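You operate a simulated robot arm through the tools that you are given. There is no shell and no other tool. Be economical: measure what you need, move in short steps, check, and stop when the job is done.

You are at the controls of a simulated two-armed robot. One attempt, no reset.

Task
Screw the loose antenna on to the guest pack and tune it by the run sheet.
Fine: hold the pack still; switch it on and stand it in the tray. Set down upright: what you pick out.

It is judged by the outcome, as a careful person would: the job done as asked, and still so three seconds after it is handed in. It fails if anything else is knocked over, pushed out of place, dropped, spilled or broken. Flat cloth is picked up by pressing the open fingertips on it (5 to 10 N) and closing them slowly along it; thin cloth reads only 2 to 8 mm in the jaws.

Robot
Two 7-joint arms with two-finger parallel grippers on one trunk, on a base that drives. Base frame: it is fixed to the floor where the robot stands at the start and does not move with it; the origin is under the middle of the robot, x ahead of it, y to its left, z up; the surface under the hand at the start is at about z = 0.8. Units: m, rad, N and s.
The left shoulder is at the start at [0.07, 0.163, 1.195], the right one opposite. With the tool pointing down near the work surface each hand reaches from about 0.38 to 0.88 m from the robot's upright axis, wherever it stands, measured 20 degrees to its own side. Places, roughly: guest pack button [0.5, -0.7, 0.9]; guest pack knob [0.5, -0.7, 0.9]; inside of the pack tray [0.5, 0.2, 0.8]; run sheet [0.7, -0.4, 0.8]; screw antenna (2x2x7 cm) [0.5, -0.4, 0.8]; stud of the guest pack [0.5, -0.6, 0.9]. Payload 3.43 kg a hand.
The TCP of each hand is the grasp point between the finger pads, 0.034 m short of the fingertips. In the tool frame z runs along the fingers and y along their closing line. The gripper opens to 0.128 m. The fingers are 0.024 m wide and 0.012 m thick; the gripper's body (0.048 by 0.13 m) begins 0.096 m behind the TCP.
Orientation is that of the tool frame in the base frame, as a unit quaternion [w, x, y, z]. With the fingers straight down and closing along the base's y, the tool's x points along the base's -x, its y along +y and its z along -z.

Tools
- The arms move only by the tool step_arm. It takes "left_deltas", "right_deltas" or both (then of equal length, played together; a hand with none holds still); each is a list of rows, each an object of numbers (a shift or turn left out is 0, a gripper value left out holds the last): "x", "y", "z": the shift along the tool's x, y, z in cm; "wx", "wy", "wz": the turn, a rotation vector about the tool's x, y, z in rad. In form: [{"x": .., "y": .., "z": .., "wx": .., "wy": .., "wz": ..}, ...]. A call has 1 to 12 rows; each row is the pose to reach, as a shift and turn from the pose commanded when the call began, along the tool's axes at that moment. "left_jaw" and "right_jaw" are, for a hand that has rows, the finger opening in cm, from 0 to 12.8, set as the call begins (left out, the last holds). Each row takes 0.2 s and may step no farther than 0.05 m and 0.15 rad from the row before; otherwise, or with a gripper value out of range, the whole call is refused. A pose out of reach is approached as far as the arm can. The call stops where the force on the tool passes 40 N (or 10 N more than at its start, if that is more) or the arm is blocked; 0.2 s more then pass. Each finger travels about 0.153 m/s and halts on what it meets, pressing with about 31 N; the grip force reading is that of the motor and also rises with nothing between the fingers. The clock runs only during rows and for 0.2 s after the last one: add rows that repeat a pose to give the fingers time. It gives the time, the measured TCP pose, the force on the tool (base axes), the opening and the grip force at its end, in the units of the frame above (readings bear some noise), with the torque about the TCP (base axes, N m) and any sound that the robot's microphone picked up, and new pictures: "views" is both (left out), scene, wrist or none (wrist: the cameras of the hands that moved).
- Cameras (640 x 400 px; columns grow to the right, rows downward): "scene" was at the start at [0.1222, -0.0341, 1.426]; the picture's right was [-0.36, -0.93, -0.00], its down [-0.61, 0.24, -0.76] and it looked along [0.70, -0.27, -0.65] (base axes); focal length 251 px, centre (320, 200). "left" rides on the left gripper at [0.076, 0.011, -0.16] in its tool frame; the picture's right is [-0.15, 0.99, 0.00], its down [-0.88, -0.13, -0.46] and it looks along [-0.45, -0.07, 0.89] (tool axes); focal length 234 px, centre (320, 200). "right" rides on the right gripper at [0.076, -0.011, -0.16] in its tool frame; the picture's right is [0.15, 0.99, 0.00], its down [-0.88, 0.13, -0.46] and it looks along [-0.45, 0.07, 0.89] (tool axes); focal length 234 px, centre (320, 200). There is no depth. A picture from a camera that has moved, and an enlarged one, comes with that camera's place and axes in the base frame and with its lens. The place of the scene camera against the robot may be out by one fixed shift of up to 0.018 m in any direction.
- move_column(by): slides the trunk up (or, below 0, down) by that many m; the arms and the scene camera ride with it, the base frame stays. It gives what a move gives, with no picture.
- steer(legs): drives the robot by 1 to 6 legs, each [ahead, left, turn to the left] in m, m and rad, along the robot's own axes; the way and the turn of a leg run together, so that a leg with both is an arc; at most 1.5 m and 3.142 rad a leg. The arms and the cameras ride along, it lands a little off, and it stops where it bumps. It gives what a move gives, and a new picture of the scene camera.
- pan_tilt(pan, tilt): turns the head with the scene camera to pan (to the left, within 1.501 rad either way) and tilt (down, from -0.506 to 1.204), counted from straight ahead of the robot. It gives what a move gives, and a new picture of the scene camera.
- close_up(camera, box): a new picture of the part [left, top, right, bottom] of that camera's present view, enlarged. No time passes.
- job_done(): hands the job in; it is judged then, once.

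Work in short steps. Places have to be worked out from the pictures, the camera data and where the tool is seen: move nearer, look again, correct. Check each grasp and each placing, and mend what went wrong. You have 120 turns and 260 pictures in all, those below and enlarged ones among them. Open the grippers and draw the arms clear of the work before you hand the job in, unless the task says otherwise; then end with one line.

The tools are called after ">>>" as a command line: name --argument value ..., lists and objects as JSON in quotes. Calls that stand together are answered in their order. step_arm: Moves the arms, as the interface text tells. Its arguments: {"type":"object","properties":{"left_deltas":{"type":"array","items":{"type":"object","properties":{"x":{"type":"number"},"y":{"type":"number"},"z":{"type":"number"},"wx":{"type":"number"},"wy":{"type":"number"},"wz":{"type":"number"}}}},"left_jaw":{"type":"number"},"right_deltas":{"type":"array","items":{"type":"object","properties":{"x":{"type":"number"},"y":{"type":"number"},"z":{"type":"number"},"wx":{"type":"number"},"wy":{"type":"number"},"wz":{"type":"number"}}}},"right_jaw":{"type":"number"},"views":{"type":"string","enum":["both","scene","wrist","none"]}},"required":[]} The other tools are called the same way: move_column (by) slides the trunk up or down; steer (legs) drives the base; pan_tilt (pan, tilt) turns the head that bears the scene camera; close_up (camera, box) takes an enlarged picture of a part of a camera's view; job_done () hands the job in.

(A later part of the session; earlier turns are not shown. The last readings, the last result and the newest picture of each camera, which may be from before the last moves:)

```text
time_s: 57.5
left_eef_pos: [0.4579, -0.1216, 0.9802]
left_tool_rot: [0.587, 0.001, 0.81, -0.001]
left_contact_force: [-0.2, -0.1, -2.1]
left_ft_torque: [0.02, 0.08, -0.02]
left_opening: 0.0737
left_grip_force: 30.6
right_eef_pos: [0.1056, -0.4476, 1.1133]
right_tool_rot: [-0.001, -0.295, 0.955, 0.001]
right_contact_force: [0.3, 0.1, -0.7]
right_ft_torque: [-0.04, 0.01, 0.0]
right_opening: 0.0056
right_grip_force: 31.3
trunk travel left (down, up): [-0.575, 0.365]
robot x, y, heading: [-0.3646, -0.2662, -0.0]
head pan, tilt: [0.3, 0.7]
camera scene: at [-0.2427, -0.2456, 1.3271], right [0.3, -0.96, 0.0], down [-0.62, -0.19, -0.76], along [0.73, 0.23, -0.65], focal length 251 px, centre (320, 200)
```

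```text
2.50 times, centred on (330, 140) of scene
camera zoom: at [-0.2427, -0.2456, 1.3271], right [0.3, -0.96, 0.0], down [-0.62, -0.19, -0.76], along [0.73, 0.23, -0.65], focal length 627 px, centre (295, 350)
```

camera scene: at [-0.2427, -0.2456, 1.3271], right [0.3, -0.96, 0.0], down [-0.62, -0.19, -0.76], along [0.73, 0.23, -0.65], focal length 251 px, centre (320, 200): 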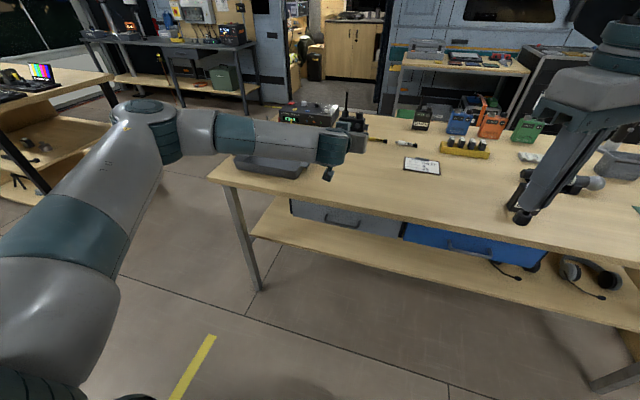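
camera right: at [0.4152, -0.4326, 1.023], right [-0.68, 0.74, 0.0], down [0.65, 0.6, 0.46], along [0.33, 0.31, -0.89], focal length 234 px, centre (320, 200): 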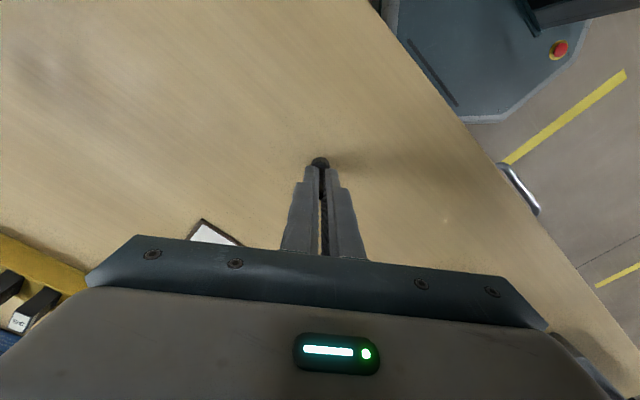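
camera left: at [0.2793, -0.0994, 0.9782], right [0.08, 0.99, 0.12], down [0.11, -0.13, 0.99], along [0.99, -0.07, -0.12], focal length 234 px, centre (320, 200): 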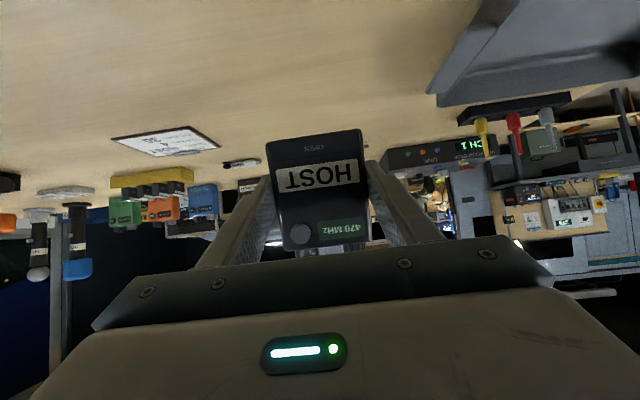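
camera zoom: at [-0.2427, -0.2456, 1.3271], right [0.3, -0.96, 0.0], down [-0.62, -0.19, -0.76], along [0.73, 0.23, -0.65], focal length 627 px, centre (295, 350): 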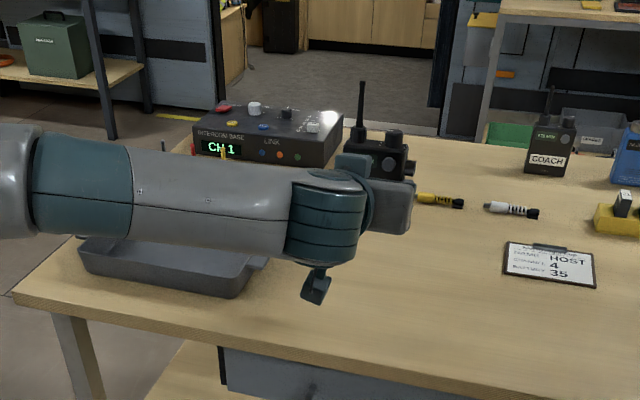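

The forearm and wrist stay in front of the table edge, so lowering is safe. I shift 1 cm left to the old y, then lower by 0.128 m.

>>> step_arm --left_deltas '[{"y": 0.5}, {"y": 1.0}, {"y": 1.0}]' --views "none"

>>> move_column --by -0.128

>>> close_up --camera "scene" --box '[220, 60, 440, 220]'

>>> close_up --camera "left" --box '[160, 60, 480, 260]'

```text
time_s: 58.3
left_eef_pos: [0.4584, -0.1106, 0.9819]
left_tool_rot: [0.586, 0.002, 0.81, -0.002]
left_contact_force: [-1.4, 1.3, -2.0]
left_ft_torque: [0.03, 0.05, 0.0]
left_opening: 0.0735
left_grip_force: 31.1
right_eef_pos: [0.1042, -0.448, 1.113]
right_tool_rot: [-0.002, -0.294, 0.956, 0.002]
right_contact_force: [-0.3, 1.2, -0.4]
right_ft_torque: [-0.01, 0.0, 0.0]
right_opening: 0.0058
right_grip_force: 31.2
trunk travel left (down, up): [-0.575, 0.365]
robot x, y, heading: [-0.3687, -0.2711, -0.0]
head pan, tilt: [0.3, 0.7]
```

```text
time_s: 59.9
left_eef_pos: [0.4568, -0.1116, 0.8522]
left_tool_rot: [0.586, 0.002, 0.81, -0.002]
left_contact_force: [-0.3, -0.2, -1.4]
left_ft_torque: [-0.01, 0.04, -0.03]
left_opening: 0.0734
left_grip_force: 31.0
right_eef_pos: [0.1058, -0.4481, 0.9843]
right_tool_rot: [0.0, -0.294, 0.956, 0.001]
right_contact_force: [-0.2, -0.1, -0.5]
right_ft_torque: [-0.02, 0.02, -0.02]
right_opening: 0.0057
right_grip_force: 31.3
trunk travel left (down, up): [-0.447, 0.493]
robot x, y, heading: [-0.3702, -0.2666, -0.005]
head pan, tilt: [0.3, 0.7]
```

```text
2.50 times, centred on (330, 140) of scene
camera zoom: at [-0.243, -0.2456, 1.1992], right [0.29, -0.96, 0.0], down [-0.62, -0.19, -0.76], along [0.73, 0.23, -0.64], focal length 627 px, centre (295, 350)
```

zoom: 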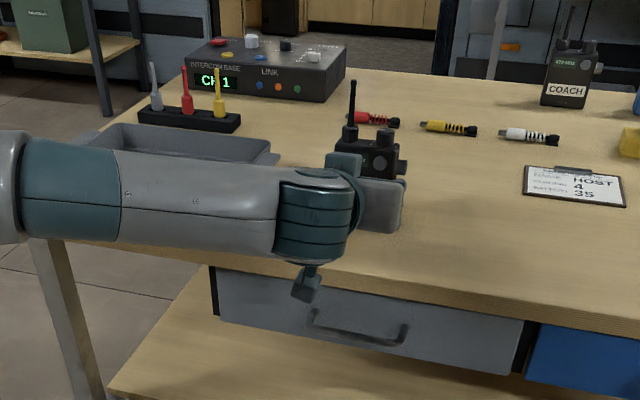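

```text
2.00 times, centred on (320, 160) of left
camera zoom: at [0.2823, -0.0992, 0.8311], right [0.05, 0.99, 0.14], down [-0.16, -0.13, 0.98], along [0.99, -0.07, 0.15], focal length 468 px, centre (320, 280)
```

zoom: 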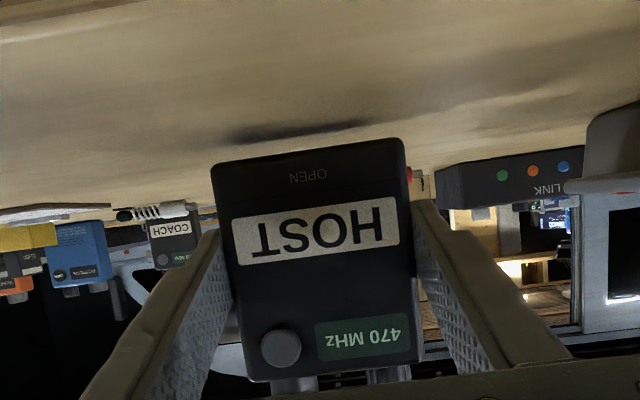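

The pack hovers upright just above its shadow. I lower another 6 mm with the trunk and read the force.

>>> move_column --by -0.006

```text
time_s: 60.4
left_eef_pos: [0.457, -0.1115, 0.8466]
left_tool_rot: [0.586, 0.001, 0.81, -0.002]
left_contact_force: [0.5, -0.8, -1.7]
left_ft_torque: [-0.01, 0.04, 0.01]
left_opening: 0.073
left_grip_force: 31.0
right_eef_pos: [0.1048, -0.4493, 0.9796]
right_tool_rot: [-0.001, -0.295, 0.955, 0.003]
right_contact_force: [0.2, 0.8, 0.0]
right_ft_torque: [0.0, 0.03, -0.04]
right_opening: 0.0059
right_grip_force: 31.5
trunk travel left (down, up): [-0.441, 0.499]
robot x, y, heading: [-0.3634, -0.2699, -0.001]
head pan, tilt: [0.3, 0.7]
```

>>> move_column --by -0.003

>>> close_up --camera "left" --box '[220, 100, 420, 225]'

```text
time_s: 60.9
left_eef_pos: [0.4582, -0.1114, 0.8462]
left_tool_rot: [0.588, 0.001, 0.809, -0.001]
left_contact_force: [1.0, 0.4, 4.9]
left_ft_torque: [-0.19, -0.33, 0.04]
left_opening: 0.0733
left_grip_force: 30.9
right_eef_pos: [0.1049, -0.4478, 0.9759]
right_tool_rot: [0.0, -0.295, 0.956, 0.001]
right_contact_force: [-0.4, 0.6, 0.0]
right_ft_torque: [-0.02, -0.02, 0.04]
right_opening: 0.0057
right_grip_force: 31.1
trunk travel left (down, up): [-0.438, 0.502]
robot x, y, heading: [-0.3688, -0.2665, -0.001]
head pan, tilt: [0.3, 0.7]
```

```text
3.20 times, centred on (320, 162) of left
camera zoom: at [0.2823, -0.0993, 0.8236], right [0.05, 0.99, 0.14], down [-0.16, -0.13, 0.98], along [0.99, -0.07, 0.15], focal length 749 px, centre (320, 320)
```

zoom: 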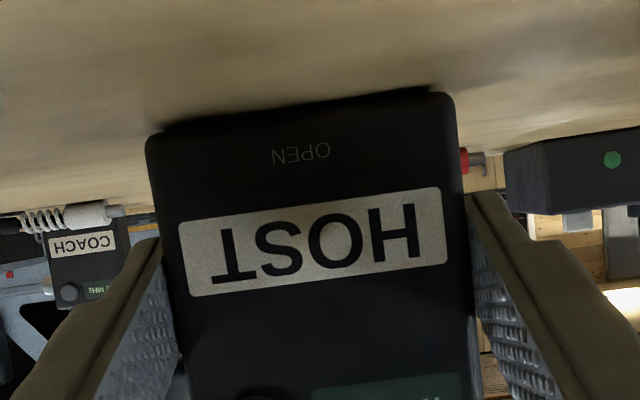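

The back edge has touched the table (force now +5 N). I open the jaws a little so that the pack rocks flat.

>>> step_arm --left_deltas '[{}, {}, {}]' --left_jaw 7.9 --views "wrist"

>>> close_up --camera "scene" --box '[290, 70, 410, 160]'

```text
time_s: 61.7
left_eef_pos: [0.4575, -0.1108, 0.844]
left_tool_rot: [0.587, 0.003, 0.81, -0.002]
left_contact_force: [0.0, -0.3, -0.9]
left_ft_torque: [-0.02, -0.04, -0.01]
left_opening: 0.0787
left_grip_force: 0.2
right_eef_pos: [0.1043, -0.4489, 0.9753]
right_tool_rot: [0.0, -0.295, 0.956, 0.002]
right_contact_force: [-0.4, 0.4, -0.8]
right_ft_torque: [-0.02, 0.0, 0.0]
right_opening: 0.0059
right_grip_force: 30.8
trunk travel left (down, up): [-0.438, 0.502]
robot x, y, heading: [-0.3713, -0.2674, -0.001]
head pan, tilt: [0.3, 0.7]
camera left: at [0.2822, -0.0992, 0.822], right [0.05, 0.99, 0.14], down [-0.16, -0.13, 0.98], along [0.99, -0.07, 0.15], focal length 234 px, centre (320, 200)
```

left: 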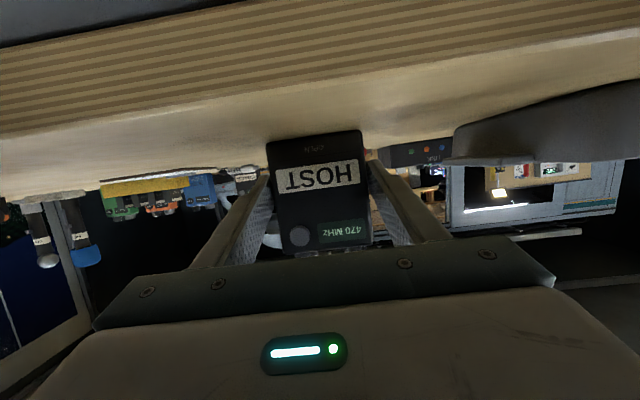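

```text
4.44 times, centred on (350, 115) of scene
camera zoom: at [-0.2431, -0.2457, 1.1902], right [0.29, -0.96, 0.0], down [-0.62, -0.19, -0.76], along [0.73, 0.23, -0.64], focal length 1114 px, centre (187, 578)
```

zoom: 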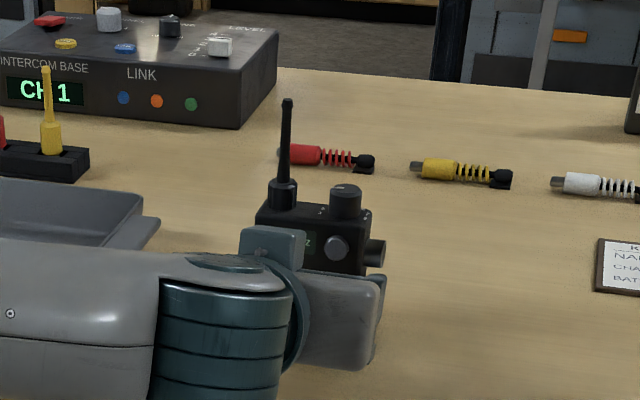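

The host pack stands upright again. I open wider and back the base straight off.

>>> step_arm --left_deltas '[{}, {}]' --left_jaw 10.5 --views "none"

>>> steer --legs '[[-0.17, 0, 0]]'

>>> close_up --camera "scene" --box '[290, 60, 410, 150]'

```text
time_s: 62.3
left_eef_pos: [0.4573, -0.1107, 0.8439]
left_tool_rot: [0.586, 0.002, 0.81, -0.002]
left_contact_force: [-0.2, -1.3, 0.9]
left_ft_torque: [-0.02, -0.01, 0.0]
left_opening: 0.1049
left_grip_force: 0.0
right_eef_pos: [0.104, -0.4489, 0.9755]
right_tool_rot: [-0.001, -0.295, 0.955, 0.001]
right_contact_force: [0.1, 0.2, 0.4]
right_ft_torque: [-0.02, 0.01, -0.01]
right_opening: 0.0061
right_grip_force: 30.7
trunk travel left (down, up): [-0.438, 0.502]
robot x, y, heading: [-0.369, -0.2668, -0.006]
head pan, tilt: [0.3, 0.7]
```

```text
time_s: 63.8
left_eef_pos: [0.2861, -0.1111, 0.844]
left_tool_rot: [0.587, 0.002, 0.81, -0.002]
left_contact_force: [0.5, -0.4, 0.2]
left_ft_torque: [0.0, 0.03, 0.01]
left_opening: 0.1051
left_grip_force: 0.1
right_eef_pos: [-0.0663, -0.4479, 0.9756]
right_tool_rot: [-0.001, -0.295, 0.955, 0.003]
right_contact_force: [-0.2, -0.1, 0.1]
right_ft_torque: [0.02, -0.03, -0.03]
right_opening: 0.0058
right_grip_force: 30.9
trunk travel left (down, up): [-0.438, 0.502]
robot x, y, heading: [-0.5387, -0.2694, -0.003]
head pan, tilt: [0.3, 0.7]
camera scene: at [-0.4141, -0.2454, 1.1903], right [0.29, -0.96, 0.0], down [-0.61, -0.19, -0.77], along [0.73, 0.23, -0.64], focal length 251 px, centre (320, 200)
```

scene: 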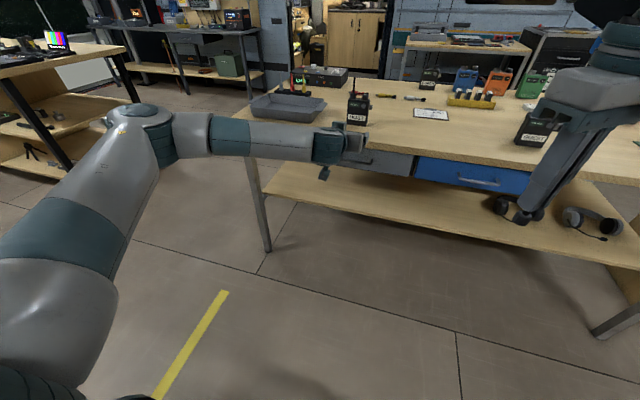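

```text
4.44 times, centred on (350, 105) of scene
camera zoom: at [-0.4141, -0.2454, 1.1903], right [0.29, -0.96, 0.0], down [-0.61, -0.19, -0.77], along [0.73, 0.23, -0.64], focal length 1114 px, centre (187, 622)
```

zoom: 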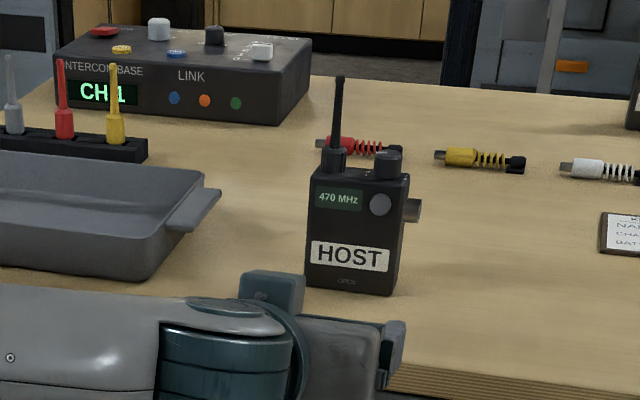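

The host pack stands restored at its place. For the guest pack I'll keep the base backed off so that the left forearm runs forward, not across the table. I raise the trunk again and bring the left hand back to vertical.

>>> move_column --by 0.137

>>> step_arm --left_deltas '[{"x": -0.7, "z": -0.2, "wy": 0.139}, {"x": -1.5, "z": -0.5, "wy": 0.279}, {"x": -2.2, "z": -0.7, "wy": 0.418}, {"x": -3, "z": -1, "wy": 0.557}, {"x": -3.7, "z": -1.2, "wy": 0.697}, {"x": -4.4, "z": -1.5, "wy": 0.836}, {"x": -5.2, "z": -1.7, "wy": 0.975}, {"x": -5.9, "z": -2, "wy": 1.115}, {"x": -6.6, "z": -2.2, "wy": 1.254}]' --left_jaw 6.5 --views "none"

```text
time_s: 65.4
left_eef_pos: [0.2876, -0.1106, 0.9789]
left_tool_rot: [0.586, 0.002, 0.81, -0.002]
left_contact_force: [0.5, -0.4, -0.7]
left_ft_torque: [0.01, -0.01, -0.03]
left_opening: 0.1051
left_grip_force: 0.1
right_eef_pos: [-0.0647, -0.4482, 1.1128]
right_tool_rot: [0.0, -0.294, 0.956, 0.002]
right_contact_force: [0.5, 0.0, -0.7]
right_ft_torque: [-0.02, 0.05, -0.02]
right_opening: 0.006
right_grip_force: 30.9
trunk travel left (down, up): [-0.575, 0.365]
robot x, y, heading: [-0.5372, -0.2664, 0.003]
head pan, tilt: [0.3, 0.7]
```

```text
time_s: 67.4
left_eef_pos: [0.2708, -0.1099, 1.0495]
left_tool_rot: [-0.002, 0.005, 1.0, 0.0]
left_contact_force: [0.2, -0.4, 0.7]
left_ft_torque: [0.12, 0.03, 0.0]
left_opening: 0.065
left_grip_force: 0.0
left hand out of reach, approached as far as the arm can: row 9
right_eef_pos: [-0.0658, -0.4509, 1.1124]
right_tool_rot: [-0.001, -0.295, 0.956, 0.002]
right_contact_force: [-0.8, -0.5, -0.4]
right_ft_torque: [-0.01, 0.0, -0.03]
right_opening: 0.0059
right_grip_force: 30.9
trunk travel left (down, up): [-0.575, 0.365]
robot x, y, heading: [-0.5383, -0.2663, -0.004]
head pan, tilt: [0.3, 0.7]
```

Vertical again. I rotate the left hand into the sideways-level attitude while moving it toward the middle, in free air.

>>> step_arm --left_deltas '[{"x": 0.5, "y": -1.25, "wx": 0.0747, "wy": 0.0747, "wz": -0.1036}, {"x": 1, "y": -2.5, "wx": 0.1495, "wy": 0.1495, "wz": -0.2072}, {"x": 1.5, "y": -3.75, "wx": 0.2242, "wy": 0.2242, "wz": -0.3108}, {"x": 2, "y": -5, "wx": 0.299, "wy": 0.299, "wz": -0.4144}, {"x": 2.5, "y": -6.25, "wx": 0.3737, "wy": 0.3737, "wz": -0.518}, {"x": 3, "y": -7.5, "wx": 0.4484, "wy": 0.4484, "wz": -0.6216}, {"x": 3.5, "y": -8.75, "wx": 0.5232, "wy": 0.5232, "wz": -0.7252}, {"x": 4, "y": -10, "wx": 0.5979, "wy": 0.5979, "wz": -0.8288}, {"x": 4.5, "y": -11.25, "wx": 0.6727, "wy": 0.6727, "wz": -0.9324}, {"x": 5, "y": -12.5, "wx": 0.7474, "wy": 0.7474, "wz": -1.036}, {"x": 5.5, "y": -13.75, "wx": 0.8221, "wy": 0.8221, "wz": -1.1396}, {"x": 6, "y": -15, "wx": 0.8969, "wy": 0.8969, "wz": -1.2432}]'

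```text
time_s: 70.0
left_eef_pos: [0.212, -0.257, 1.0487]
left_tool_rot: [-0.394, -0.542, 0.631, -0.391]
left_contact_force: [0.1, 1.1, 0.0]
left_ft_torque: [0.01, 0.0, 0.04]
left_opening: 0.065
left_grip_force: 0.0
left hand out of reach, approached as far as the arm can: row 1, 2, 3, 4, 5, 6, 7
right_eef_pos: [-0.0651, -0.4481, 1.1132]
right_tool_rot: [0.0, -0.295, 0.956, 0.002]
right_contact_force: [0.0, -0.1, -0.4]
right_ft_torque: [-0.02, 0.0, 0.02]
right_opening: 0.0058
right_grip_force: 31.3
trunk travel left (down, up): [-0.575, 0.365]
robot x, y, heading: [-0.5416, -0.2659, -0.004]
head pan, tilt: [0.3, 0.7]
camera scene: at [-0.4131, -0.2451, 1.3272], right [0.29, -0.96, 0.0], down [-0.62, -0.19, -0.76], along [0.73, 0.23, -0.64], focal length 251 px, centre (320, 200)
camera left: at [0.2046, -0.1378, 1.1801], right [-0.97, 0.16, -0.2], down [0.25, 0.74, -0.63], along [0.05, -0.66, -0.75], focal length 234 px, centre (320, 200)
```

scene: 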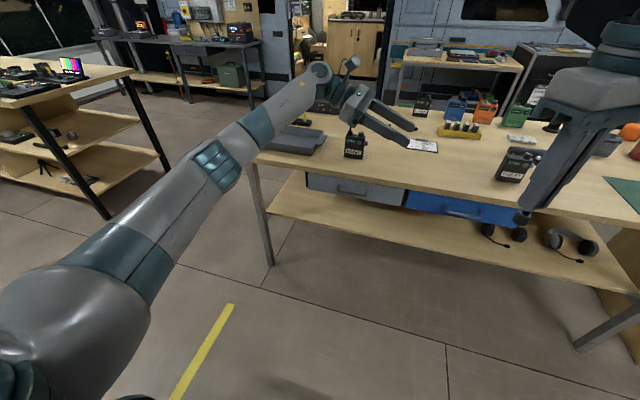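
left: 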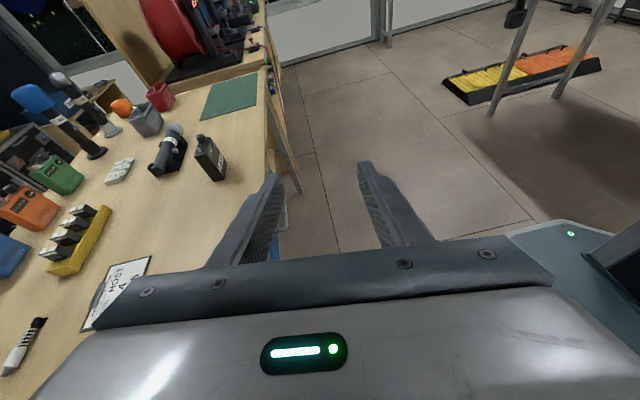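

The arm now runs forward with the hand bent right, as wanted. I drive right first, then forward, to face the guest pack, and turn the head to it.

>>> steer --legs '[[0, -0.214, 0], [0.262, 0, 0]]'

>>> step_arm --left_deltas '[{"wx": 0.077, "wy": 0.07, "wz": -0.1}, {"wx": 0.077, "wy": 0.07, "wz": -0.1}]' --views "none"

>>> pan_tilt --pan -0.1 --tilt 0.6

```text
time_s: 73.2
left_eef_pos: [0.474, -0.4712, 1.0479]
left_tool_rot: [-0.394, -0.541, 0.632, -0.391]
left_contact_force: [-0.5, 0.5, -1.0]
left_ft_torque: [-0.01, -0.03, -0.01]
left_opening: 0.0651
left_grip_force: 0.1
right_eef_pos: [0.1974, -0.6615, 1.1142]
right_tool_rot: [-0.001, -0.296, 0.955, 0.002]
right_contact_force: [0.5, 0.3, -0.4]
right_ft_torque: [0.0, 0.0, -0.02]
right_opening: 0.0058
right_grip_force: 30.8
trunk travel left (down, up): [-0.575, 0.365]
robot x, y, heading: [-0.2757, -0.4843, -0.001]
head pan, tilt: [0.3, 0.7]
camera scene: at [-0.1504, -0.4602, 1.3272], right [0.3, -0.96, 0.0], down [-0.62, -0.19, -0.76], along [0.73, 0.23, -0.64], focal length 251 px, centre (320, 200)
```

scene: 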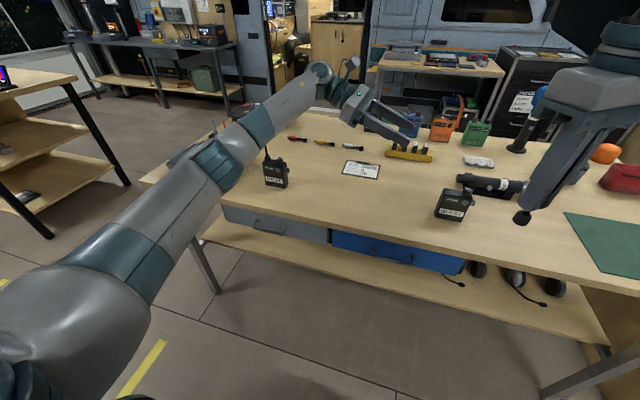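

```text
time_s: 73.8
left_eef_pos: [0.4746, -0.4719, 1.0479]
left_tool_rot: [-0.413, -0.574, 0.574, -0.413]
left_contact_force: [0.7, -0.3, -0.4]
left_ft_torque: [-0.04, -0.01, 0.0]
left_opening: 0.065
left_grip_force: 0.0
right_eef_pos: [0.1974, -0.6623, 1.1116]
right_tool_rot: [-0.001, -0.295, 0.955, 0.002]
right_contact_force: [0.3, -0.1, -0.2]
right_ft_torque: [0.0, 0.0, 0.0]
right_opening: 0.0059
right_grip_force: 30.7
trunk travel left (down, up): [-0.575, 0.365]
robot x, y, heading: [-0.2776, -0.4806, 0.001]
head pan, tilt: [0.3, 0.7]
```

```text
time_s: 74.6
left_eef_pos: [0.4733, -0.4708, 1.05]
left_tool_rot: [-0.413, -0.574, 0.574, -0.413]
left_contact_force: [0.4, 1.2, -0.4]
left_ft_torque: [0.02, -0.01, 0.0]
left_opening: 0.0651
left_grip_force: 0.0
right_eef_pos: [0.1971, -0.6626, 1.1123]
right_tool_rot: [0.0, -0.296, 0.955, 0.002]
right_contact_force: [-1.3, 0.0, 0.3]
right_ft_torque: [0.03, 0.02, -0.02]
right_opening: 0.0057
right_grip_force: 30.9
trunk travel left (down, up): [-0.575, 0.365]
robot x, y, heading: [-0.2762, -0.483, 0.001]
head pan, tilt: [-0.099, 0.6]
camera scene: at [-0.1439, -0.494, 1.3358], right [-0.1, -1.0, 0.0], down [-0.56, 0.06, -0.82], along [0.82, -0.08, -0.57], focal length 251 px, centre (320, 200)
```

scene: 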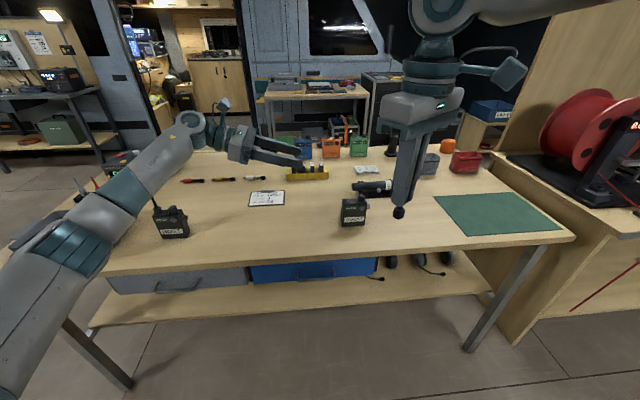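

The left hand is aligned and the forearm stays clear of the host pack. I move it right to y -0.56 at height, then down in two stages, watching forces.

>>> step_arm --left_deltas '[{"x": -0.6, "z": 3.4}, {"x": -1.3, "z": 6.7}, {"x": -1.93, "z": 10.1}, {"x": -5.5, "z": 11.3}, {"x": -9, "z": 12.5}]'

```text
time_s: 75.8
left_eef_pos: [0.4731, -0.5604, 0.9257]
left_tool_rot: [-0.413, -0.573, 0.575, -0.413]
left_contact_force: [0.1, -0.2, -0.1]
left_ft_torque: [-0.01, -0.01, -0.02]
left_opening: 0.0649
left_grip_force: 0.0
right_eef_pos: [0.1978, -0.6628, 1.1118]
right_tool_rot: [-0.001, -0.295, 0.955, 0.002]
right_contact_force: [0.4, -0.7, -0.9]
right_ft_torque: [-0.04, 0.03, -0.01]
right_opening: 0.0057
right_grip_force: 31.4
trunk travel left (down, up): [-0.575, 0.365]
robot x, y, heading: [-0.2766, -0.4814, -0.003]
head pan, tilt: [-0.099, 0.6]
camera scene: at [-0.1434, -0.4944, 1.3358], right [-0.1, -1.0, 0.0], down [-0.56, 0.06, -0.82], along [0.82, -0.08, -0.57], focal length 251 px, centre (320, 200)
camera left: at [0.4627, -0.4341, 1.047], right [-0.99, 0.05, -0.14], down [0.13, 0.71, -0.69], along [0.07, -0.7, -0.71], focal length 234 px, centre (320, 200)
```

scene: 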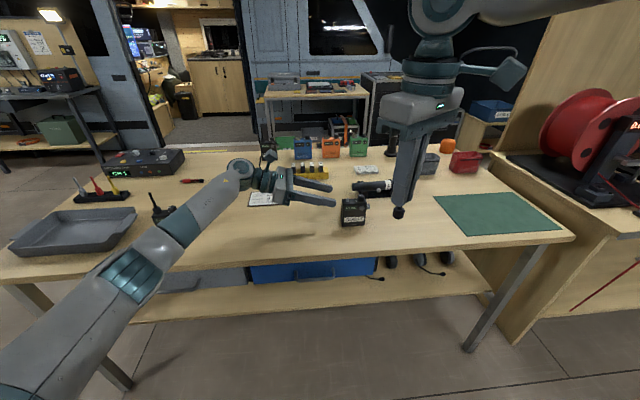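
left: 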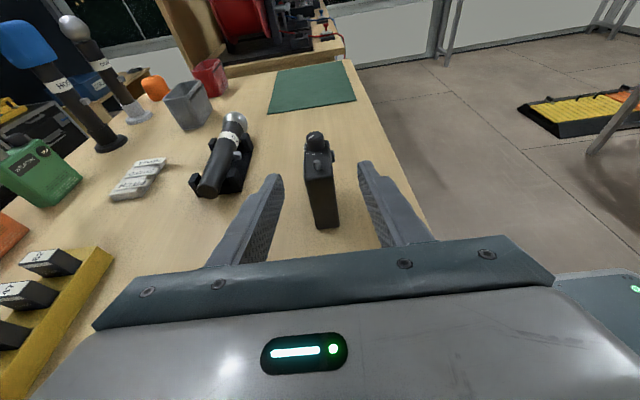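

Clear. I continue down to z 0.845 and check that the fingers straddle the pack.

>>> step_arm --left_deltas '[{"x": -2.6, "z": 0.85}, {"x": -5.1, "z": 1.7}, {"x": -7.65, "z": 2.54}, {"x": -7.65, "z": 2.54}]'

```text
time_s: 76.8
left_eef_pos: [0.4735, -0.5618, 0.8429]
left_tool_rot: [-0.413, -0.573, 0.574, -0.413]
left_contact_force: [-0.2, -0.5, 0.2]
left_ft_torque: [0.02, 0.03, -0.01]
left_opening: 0.0651
left_grip_force: 0.1
right_eef_pos: [0.1979, -0.6631, 1.1128]
right_tool_rot: [0.0, -0.296, 0.955, 0.002]
right_contact_force: [-0.6, -0.1, -0.5]
right_ft_torque: [0.01, 0.01, 0.0]
right_opening: 0.0056
right_grip_force: 30.8
trunk travel left (down, up): [-0.575, 0.365]
robot x, y, heading: [-0.2807, -0.484, 0.0]
head pan, tilt: [-0.099, 0.6]
camera scene: at [-0.1441, -0.4942, 1.3358], right [-0.1, -1.0, 0.0], down [-0.56, 0.06, -0.83], along [0.82, -0.08, -0.56], focal length 251 px, centre (320, 200)
camera left: at [0.4627, -0.4342, 0.9663], right [-0.99, 0.05, -0.14], down [0.13, 0.71, -0.69], along [0.07, -0.7, -0.71], focal length 234 px, centre (320, 200)
```

scene: 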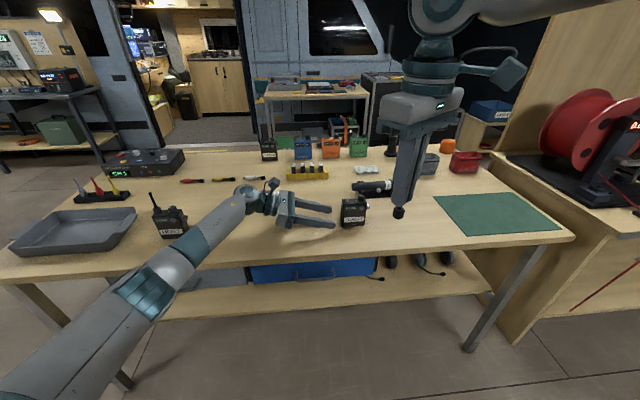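
left: 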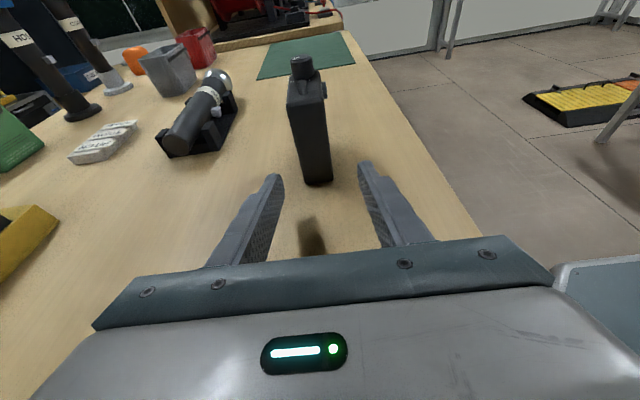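

The fingers straddle the pack's thickness. I advance along -y to y -0.652.

>>> step_arm --left_deltas '[{"x": 0.57, "z": 1.71}, {"x": 1.14, "z": 3.42}, {"x": 1.7, "z": 5.13}, {"x": 2.27, "z": 6.84}, {"x": 2.84, "z": 8.55}, {"x": 2.84, "z": 8.55}]'

>>> close_up --camera "scene" --box '[260, 160, 400, 260]'

```text
time_s: 78.2
left_eef_pos: [0.4758, -0.6517, 0.8434]
left_tool_rot: [-0.412, -0.574, 0.574, -0.414]
left_contact_force: [-0.4, 0.0, -0.6]
left_ft_torque: [0.01, 0.02, 0.02]
left_opening: 0.065
left_grip_force: 0.2
right_eef_pos: [0.1969, -0.6621, 1.1119]
right_tool_rot: [-0.001, -0.296, 0.955, 0.001]
right_contact_force: [0.0, 0.4, 0.0]
right_ft_torque: [0.02, -0.01, 0.01]
right_opening: 0.0058
right_grip_force: 30.9
trunk travel left (down, up): [-0.575, 0.365]
robot x, y, heading: [-0.2756, -0.4831, 0.002]
head pan, tilt: [-0.099, 0.6]
camera scene: at [-0.1438, -0.4937, 1.3358], right [-0.1, -1.0, 0.0], down [-0.56, 0.06, -0.82], along [0.82, -0.08, -0.57], focal length 251 px, centre (320, 200)
camera left: at [0.4631, -0.5243, 0.9663], right [-0.99, 0.05, -0.14], down [0.13, 0.71, -0.69], along [0.07, -0.7, -0.71], focal length 234 px, centre (320, 200)
```

scene: 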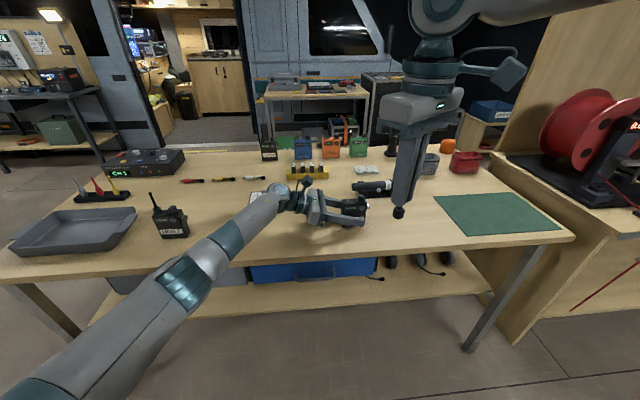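
left: 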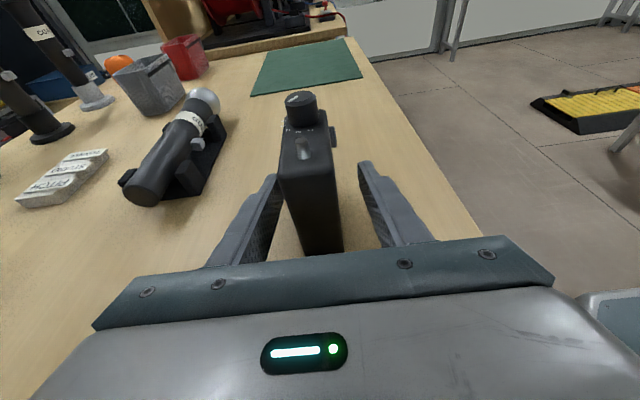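

```text
4.00 times, centred on (330, 210) of scene
camera zoom: at [-0.1438, -0.4937, 1.3358], right [-0.1, -1.0, 0.0], down [-0.56, 0.06, -0.82], along [0.82, -0.08, -0.57], focal length 1003 px, centre (280, 160)
```

zoom: 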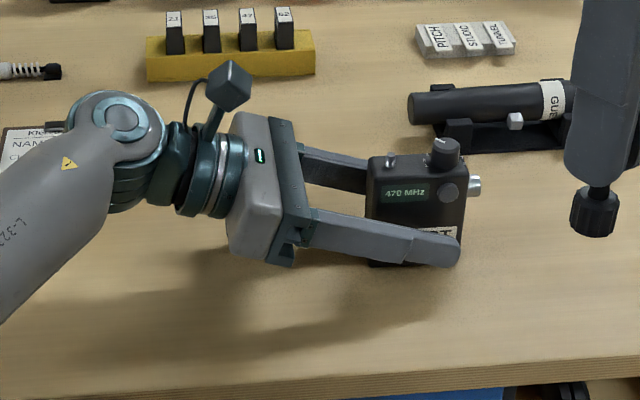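

The hold position is good and leaves the stud, knob and button free. I close the left hand on the pack.

>>> step_arm --left_deltas '[{}, {}, {}]' --left_jaw 0 --views "wrist"

>>> close_up --camera "left" --box '[240, 70, 400, 210]'

>>> close_up --camera "scene" --box '[320, 180, 420, 250]'

```text
time_s: 79.0
left_eef_pos: [0.4745, -0.6525, 0.8434]
left_tool_rot: [0.412, 0.574, -0.573, 0.415]
left_contact_force: [0.1, 0.3, 2.2]
left_ft_torque: [-0.03, 0.04, -0.04]
left_opening: 0.0348
left_grip_force: 30.7
right_eef_pos: [0.1962, -0.6621, 1.1138]
right_tool_rot: [0.0, -0.297, 0.955, 0.002]
right_contact_force: [1.1, 0.5, 0.8]
right_ft_torque: [-0.02, 0.01, -0.01]
right_opening: 0.0059
right_grip_force: 31.5
trunk travel left (down, up): [-0.575, 0.365]
robot x, y, heading: [-0.2726, -0.4827, -0.005]
head pan, tilt: [-0.099, 0.6]
camera left: at [0.4628, -0.5245, 0.9665], right [-0.99, 0.05, -0.14], down [0.13, 0.71, -0.69], along [0.07, -0.7, -0.71], focal length 234 px, centre (320, 200)
```

left: 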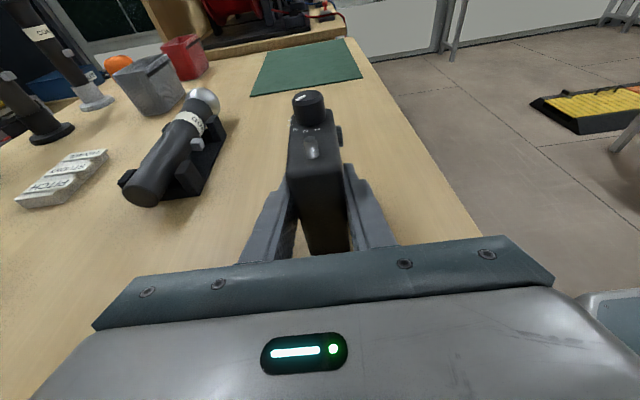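

```text
2.86 times, centred on (320, 140) of left
camera zoom: at [0.4628, -0.5245, 0.9665], right [-0.99, 0.05, -0.14], down [0.13, 0.71, -0.69], along [0.07, -0.7, -0.71], focal length 669 px, centre (320, 371)
```

zoom: 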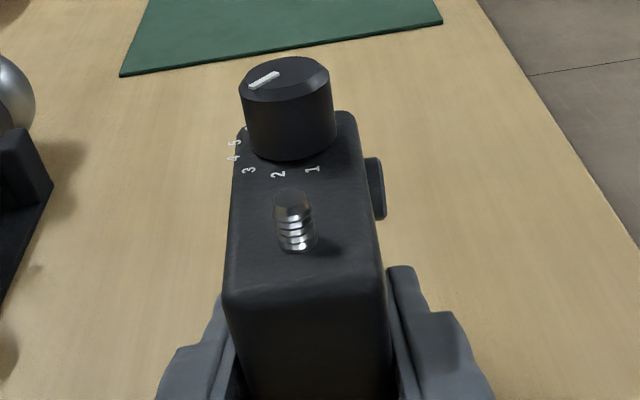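

```text
5.71 times, centred on (370, 215) of scene
camera zoom: at [-0.1441, -0.4942, 1.3358], right [-0.1, -1.0, 0.0], down [-0.56, 0.06, -0.83], along [0.82, -0.08, -0.56], focal length 1433 px, centre (34, 114)
```

zoom: 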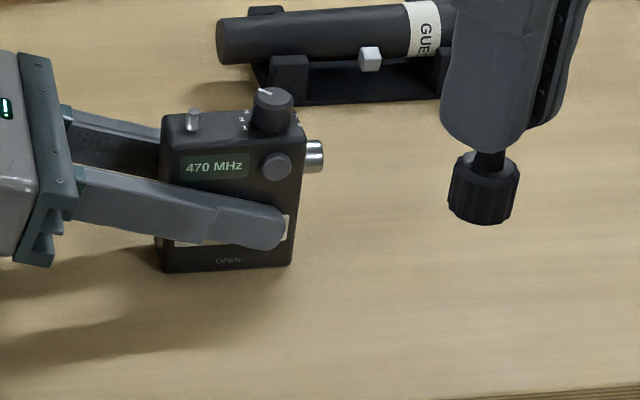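

The pack is held (grip 31 N). I enlarge the knob once more from the left camera to be sure of where the pointer stands.

>>> close_up --camera "left" --box '[290, 80, 350, 120]'

```text
10.00 times, centred on (320, 100) of left
camera zoom: at [0.4628, -0.5245, 0.9665], right [-0.99, 0.05, -0.14], down [0.13, 0.71, -0.69], along [0.07, -0.7, -0.71], focal length 2342 px, centre (320, 1200)
```

zoom: 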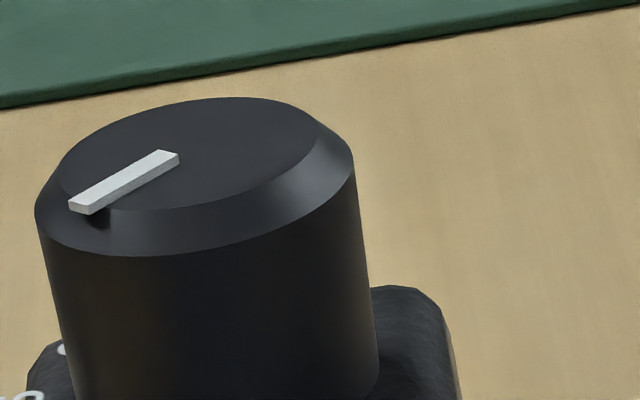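

The pointer stands at 3. Now I bring the right hand with the antenna over the stud at a safe height, pre-turning the wrist anticlockwise for a long screwing stroke.

>>> step_arm --right_deltas '[{"x": -3.5, "y": -1.93, "wz": -0.129}, {"x": -7, "y": -3.86, "wz": -0.257}, {"x": -10.4, "y": -5.8, "wz": -0.386}, {"x": -13.9, "y": -7.7, "wz": -0.514}, {"x": -17.4, "y": -9.6, "wz": -0.643}, {"x": -20.8, "y": -11.6, "wz": -0.771}, {"x": -24.3, "y": -13.5, "wz": -0.9}, {"x": -24.3, "y": -13.5, "z": 4, "wz": -0.9}, {"x": -24.3, "y": -13.5, "z": 8, "wz": -0.9}]'

```text
time_s: 81.0
left_eef_pos: [0.474, -0.6521, 0.8434]
left_tool_rot: [0.412, 0.574, -0.574, 0.414]
left_contact_force: [-1.1, -0.1, 3.2]
left_ft_torque: [-0.1, 0.17, -0.07]
left_opening: 0.0347
left_grip_force: 31.2
right_eef_pos: [0.1848, -0.5949, 1.0514]
right_tool_rot: [0.016, -0.649, 0.76, -0.015]
right_contact_force: [-0.2, 0.5, 0.5]
right_ft_torque: [0.01, 0.0, -0.01]
right_opening: 0.0059
right_grip_force: 31.2
right hand out of reach, approached as far as the arm can: row 3, 4, 5, 6, 7, 8, 9
trunk travel left (down, up): [-0.575, 0.365]
robot x, y, heading: [-0.2742, -0.4794, 0.0]
head pan, tilt: [-0.099, 0.6]
camera scene: at [-0.1443, -0.4941, 1.3359], right [-0.1, -1.0, 0.0], down [-0.56, 0.06, -0.83], along [0.82, -0.08, -0.56], focal length 251 px, centre (320, 200)
camera right: at [0.1767, -0.6724, 1.2106], right [-1.0, 0.01, -0.04], down [-0.01, 0.89, 0.45], along [0.04, 0.45, -0.89], focal length 234 px, centre (320, 200)
```

scene: 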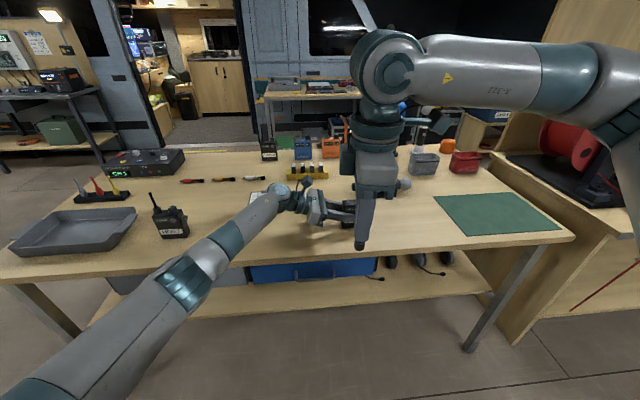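
right: 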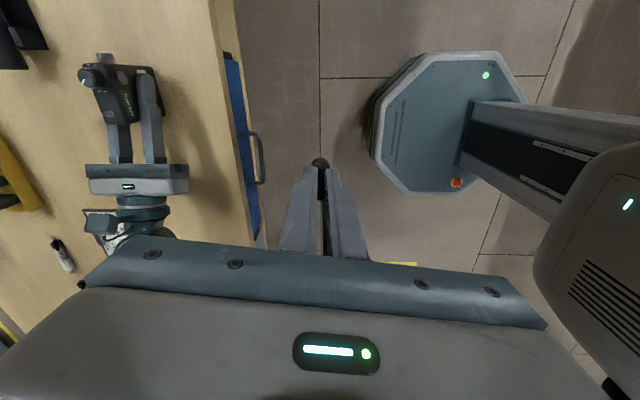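

The fast combined path got stuck, but the yaw is reached. I now move straight forward keeping this yaw.

>>> step_arm --right_deltas '[{"y": -4.2}, {"y": -8.4}, {"y": -12.6}, {"y": -16.8}, {"y": -21}, {"y": -25}, {"y": -29, "x": -0.4}]' --views "none"

```text
time_s: 82.6
left_eef_pos: [0.474, -0.6517, 0.8431]
left_tool_rot: [-0.413, -0.574, 0.574, -0.414]
left_contact_force: [-2.1, -0.5, 2.5]
left_ft_torque: [-0.09, 0.11, -0.03]
left_opening: 0.0347
left_grip_force: 31.4
right_eef_pos: [0.1859, -0.5969, 1.0512]
right_tool_rot: [0.017, -0.649, 0.76, -0.015]
right_contact_force: [1.0, -0.4, -0.6]
right_ft_torque: [0.02, 0.03, 0.05]
right_opening: 0.0061
right_grip_force: 30.9
right hand out of reach, approached as far as the arm can: row 1, 2, 3, 4, 5, 6, 7
trunk travel left (down, up): [-0.575, 0.365]
robot x, y, heading: [-0.2767, -0.4862, -0.002]
head pan, tilt: [-0.099, 0.6]
```

It sits at a joint limit. I undo the extra yaw, swing out to the right and forward, then come in.

>>> step_arm --right_deltas '[{"wz": 0.145}, {"wz": 0.29}, {"wz": 0.435}, {"wz": 0.58}, {"wz": 0.725}, {"wz": 0.87}, {"wz": 1.015}, {"wz": 1.16}]' --views "none"

```text
time_s: 84.4
left_eef_pos: [0.4758, -0.652, 0.8425]
left_tool_rot: [-0.412, -0.574, 0.575, -0.413]
left_contact_force: [0.9, 0.0, 1.8]
left_ft_torque: [-0.16, 0.02, 0.05]
left_opening: 0.0346
left_grip_force: 31.1
right_eef_pos: [0.1865, -0.5955, 1.0515]
right_tool_rot: [0.022, -0.124, 0.992, -0.003]
right_contact_force: [-0.4, -0.1, -0.2]
right_ft_torque: [-0.04, -0.03, 0.01]
right_opening: 0.0058
right_grip_force: 31.1
right hand out of reach, approached as far as the arm can: row 7, 8
trunk travel left (down, up): [-0.575, 0.365]
robot x, y, heading: [-0.2756, -0.4829, 0.006]
head pan, tilt: [-0.099, 0.6]
```

Now swinging right/up and removing the slight tilt.

>>> step_arm --right_deltas '[{"x": -2, "y": -3.2, "z": -0.8, "wx": -0.011, "wy": 0.043}, {"x": -4, "y": -6.4, "z": -1.6, "wx": -0.011, "wy": 0.043}, {"x": -6, "y": -9.5, "z": -2.5, "wx": -0.011, "wy": 0.043}, {"x": -8, "y": -12.7, "z": -3.3, "wx": -0.011, "wy": 0.043}, {"x": -10, "y": -15.9, "z": -4.1, "wx": -0.011, "wy": 0.043}, {"x": -12, "y": -19, "z": -5, "wx": -0.011, "wy": 0.043}]' --views "none"

```text
time_s: 85.8
left_eef_pos: [0.4743, -0.651, 0.844]
left_tool_rot: [-0.413, -0.573, 0.575, -0.413]
left_contact_force: [0.4, -0.8, 1.7]
left_ft_torque: [-0.09, 0.07, 0.03]
left_opening: 0.0349
left_grip_force: 30.8
right_eef_pos: [0.3485, -0.7496, 1.1078]
right_tool_rot: [-0.001, -0.126, 0.992, 0.0]
right_contact_force: [0.2, 0.9, -0.7]
right_ft_torque: [0.01, -0.02, -0.01]
right_opening: 0.006
right_grip_force: 31.0
trunk travel left (down, up): [-0.575, 0.365]
robot x, y, heading: [-0.2801, -0.4814, -0.003]
head pan, tilt: [-0.099, 0.6]
```

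Free again. I come in over the stud to TCP (0.474, -0.637, 1.0), collar foot about 3 cm above the stud.

>>> step_arm --right_deltas '[{"x": -3.7, "y": 1.95}, {"x": -7.5, "y": 3.9}, {"x": -11.2, "y": 5.9}, {"x": -14.93, "y": 7.82}, {"x": -14.93, "y": 7.82, "z": 3.6}, {"x": -14.93, "y": 7.82, "z": 7.2}, {"x": -14.93, "y": 7.82, "z": 10.8}]'

>>> close_up --camera "left" --box '[250, 30, 410, 150]'

>>> close_up --camera "scene" --box '[310, 160, 410, 230]'

```text
time_s: 87.4
left_eef_pos: [0.4743, -0.6528, 0.8439]
left_tool_rot: [-0.413, -0.574, 0.574, -0.413]
left_contact_force: [1.3, -1.1, 2.6]
left_ft_torque: [-0.1, 0.0, 0.03]
left_opening: 0.0349
left_grip_force: 31.2
right_eef_pos: [0.3948, -0.7061, 1.0024]
right_tool_rot: [0.001, -0.126, 0.992, 0.0]
right_contact_force: [-0.1, 0.7, -0.4]
right_ft_torque: [-0.02, 0.03, -0.02]
right_opening: 0.0059
right_grip_force: 30.8
right hand out of reach, approached as far as the arm can: row 2, 3, 4, 5, 6, 7
trunk travel left (down, up): [-0.575, 0.365]
robot x, y, heading: [-0.2723, -0.4805, -0.001]
head pan, tilt: [-0.099, 0.6]
camera scene: at [-0.1439, -0.4942, 1.3359], right [-0.1, -1.0, 0.0], down [-0.56, 0.06, -0.82], along [0.82, -0.08, -0.57], focal length 251 px, centre (320, 200)
camera right: at [0.3231, -0.7348, 1.1612], right [-0.39, 0.92, 0.0], down [0.82, 0.35, 0.46], along [0.42, 0.18, -0.89], focal length 234 px, centre (320, 200)
```

scene: 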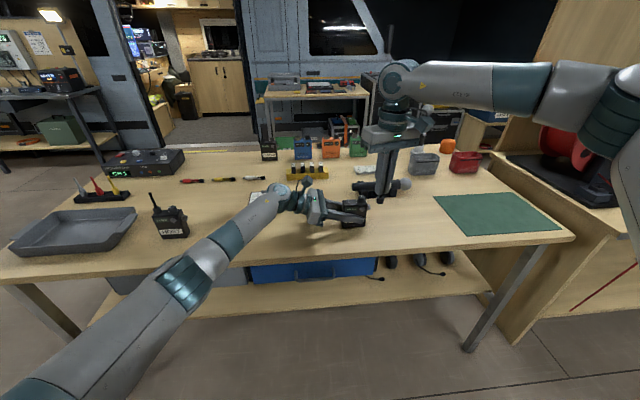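
right: 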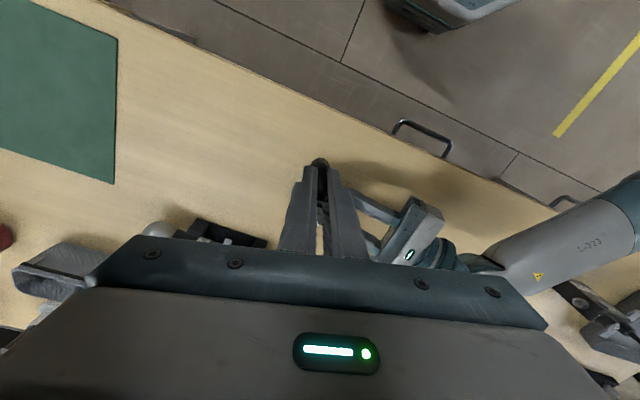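

```text
3.33 times, centred on (330, 90) of left
camera zoom: at [0.463, -0.5245, 0.9665], right [-0.99, 0.05, -0.14], down [0.13, 0.71, -0.69], along [0.07, -0.7, -0.71], focal length 781 px, centre (287, 567)
```

zoom: 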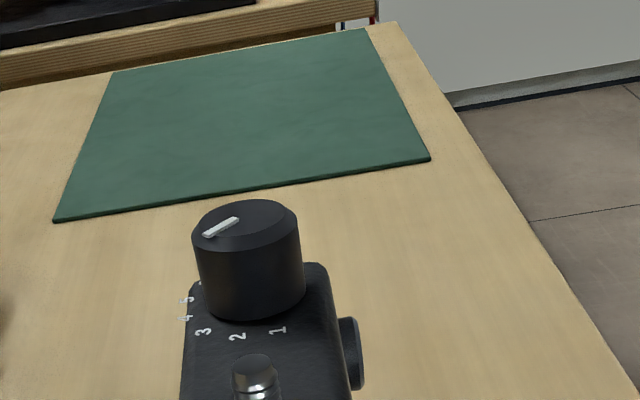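

```text
5.71 times, centred on (360, 195) of scene
camera zoom: at [-0.1439, -0.4942, 1.3359], right [-0.1, -1.0, 0.0], down [-0.56, 0.06, -0.82], along [0.82, -0.08, -0.57], focal length 1433 px, centre (91, 229)
```

zoom: 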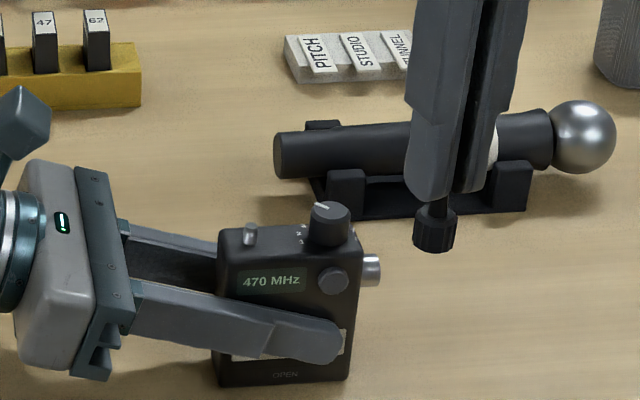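

The arm stalls short again at this yaw. I turn the wrist clockwise 0.6 rad and retry the approach, staying high.

>>> step_arm --right_deltas '[{"z": -3, "wz": 0.12}, {"z": -5, "wz": 0.24}, {"z": -5, "wz": 0.36}, {"z": -5, "wz": 0.48}, {"z": -5, "wz": 0.6}, {"z": -5, "wz": 0.6, "x": -2, "y": 1.2}, {"z": -5, "wz": 0.6, "x": -4, "y": 2.4}, {"z": -5, "wz": 0.6, "x": -6, "y": 3.6}, {"z": -5, "wz": 0.6, "x": -9.38, "y": 4.75}]' --views "none"

```text
time_s: 89.4
left_eef_pos: [0.4739, -0.6521, 0.8441]
left_tool_rot: [-0.413, -0.573, 0.574, -0.414]
left_contact_force: [1.1, 0.3, 3.3]
left_ft_torque: [-0.04, 0.05, 0.04]
left_opening: 0.0346
left_grip_force: 30.9
right_eef_pos: [0.3911, -0.7047, 1.0442]
right_tool_rot: [0.0, 0.172, 0.985, 0.0]
right_contact_force: [0.7, -0.3, -0.2]
right_ft_torque: [0.05, 0.01, -0.04]
right_opening: 0.006
right_grip_force: 30.9
right hand out of reach, approached as far as the arm can: row 2, 3, 4, 5, 6, 7, 8, 9
trunk travel left (down, up): [-0.575, 0.365]
robot x, y, heading: [-0.279, -0.4811, -0.003]
head pan, tilt: [-0.099, 0.6]
```

The limit is not the yaw but the folded elbow. I swing the hand right and forward to stretch the arm, then sweep back left at that reach.

>>> step_arm --right_deltas '[{"x": -2.2, "y": -2.9, "z": -1.5}, {"x": -4.5, "y": -5.8, "z": -3}, {"x": -6.7, "y": -8.7, "z": -4.5}, {"x": -9, "y": -11.7, "z": -6}, {"x": -11.2, "y": -14.6, "z": -7.6}, {"x": -13.5, "y": -17.5, "z": -9.1}, {"x": -15.7, "y": -20.4, "z": -10.6}]' --views "scene"

```text
time_s: 91.0
left_eef_pos: [0.4739, -0.652, 0.8437]
left_tool_rot: [-0.413, -0.574, 0.575, -0.413]
left_contact_force: [-2.7, 0.9, 4.4]
left_ft_torque: [-0.06, 0.14, 0.0]
left_opening: 0.0348
left_grip_force: 30.7
right_eef_pos: [0.4514, -0.9439, 1.1409]
right_tool_rot: [0.001, 0.173, 0.985, -0.001]
right_contact_force: [-0.4, 0.0, 0.6]
right_ft_torque: [0.0, -0.03, 0.02]
right_opening: 0.0057
right_grip_force: 30.7
right hand out of reach, approached as far as the arm can: row 6, 7
trunk travel left (down, up): [-0.575, 0.365]
robot x, y, heading: [-0.274, -0.4826, 0.0]
head pan, tilt: [-0.099, 0.6]
camera scene: at [-0.145, -0.4942, 1.3359], right [-0.1, -1.0, 0.0], down [-0.56, 0.06, -0.83], along [0.82, -0.08, -0.56], focal length 251 px, centre (320, 200)
```

scene: 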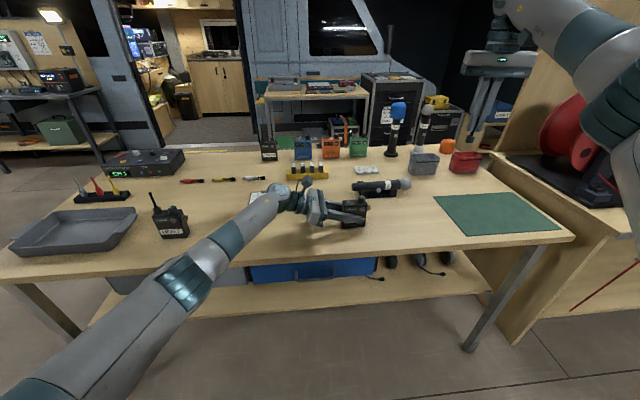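

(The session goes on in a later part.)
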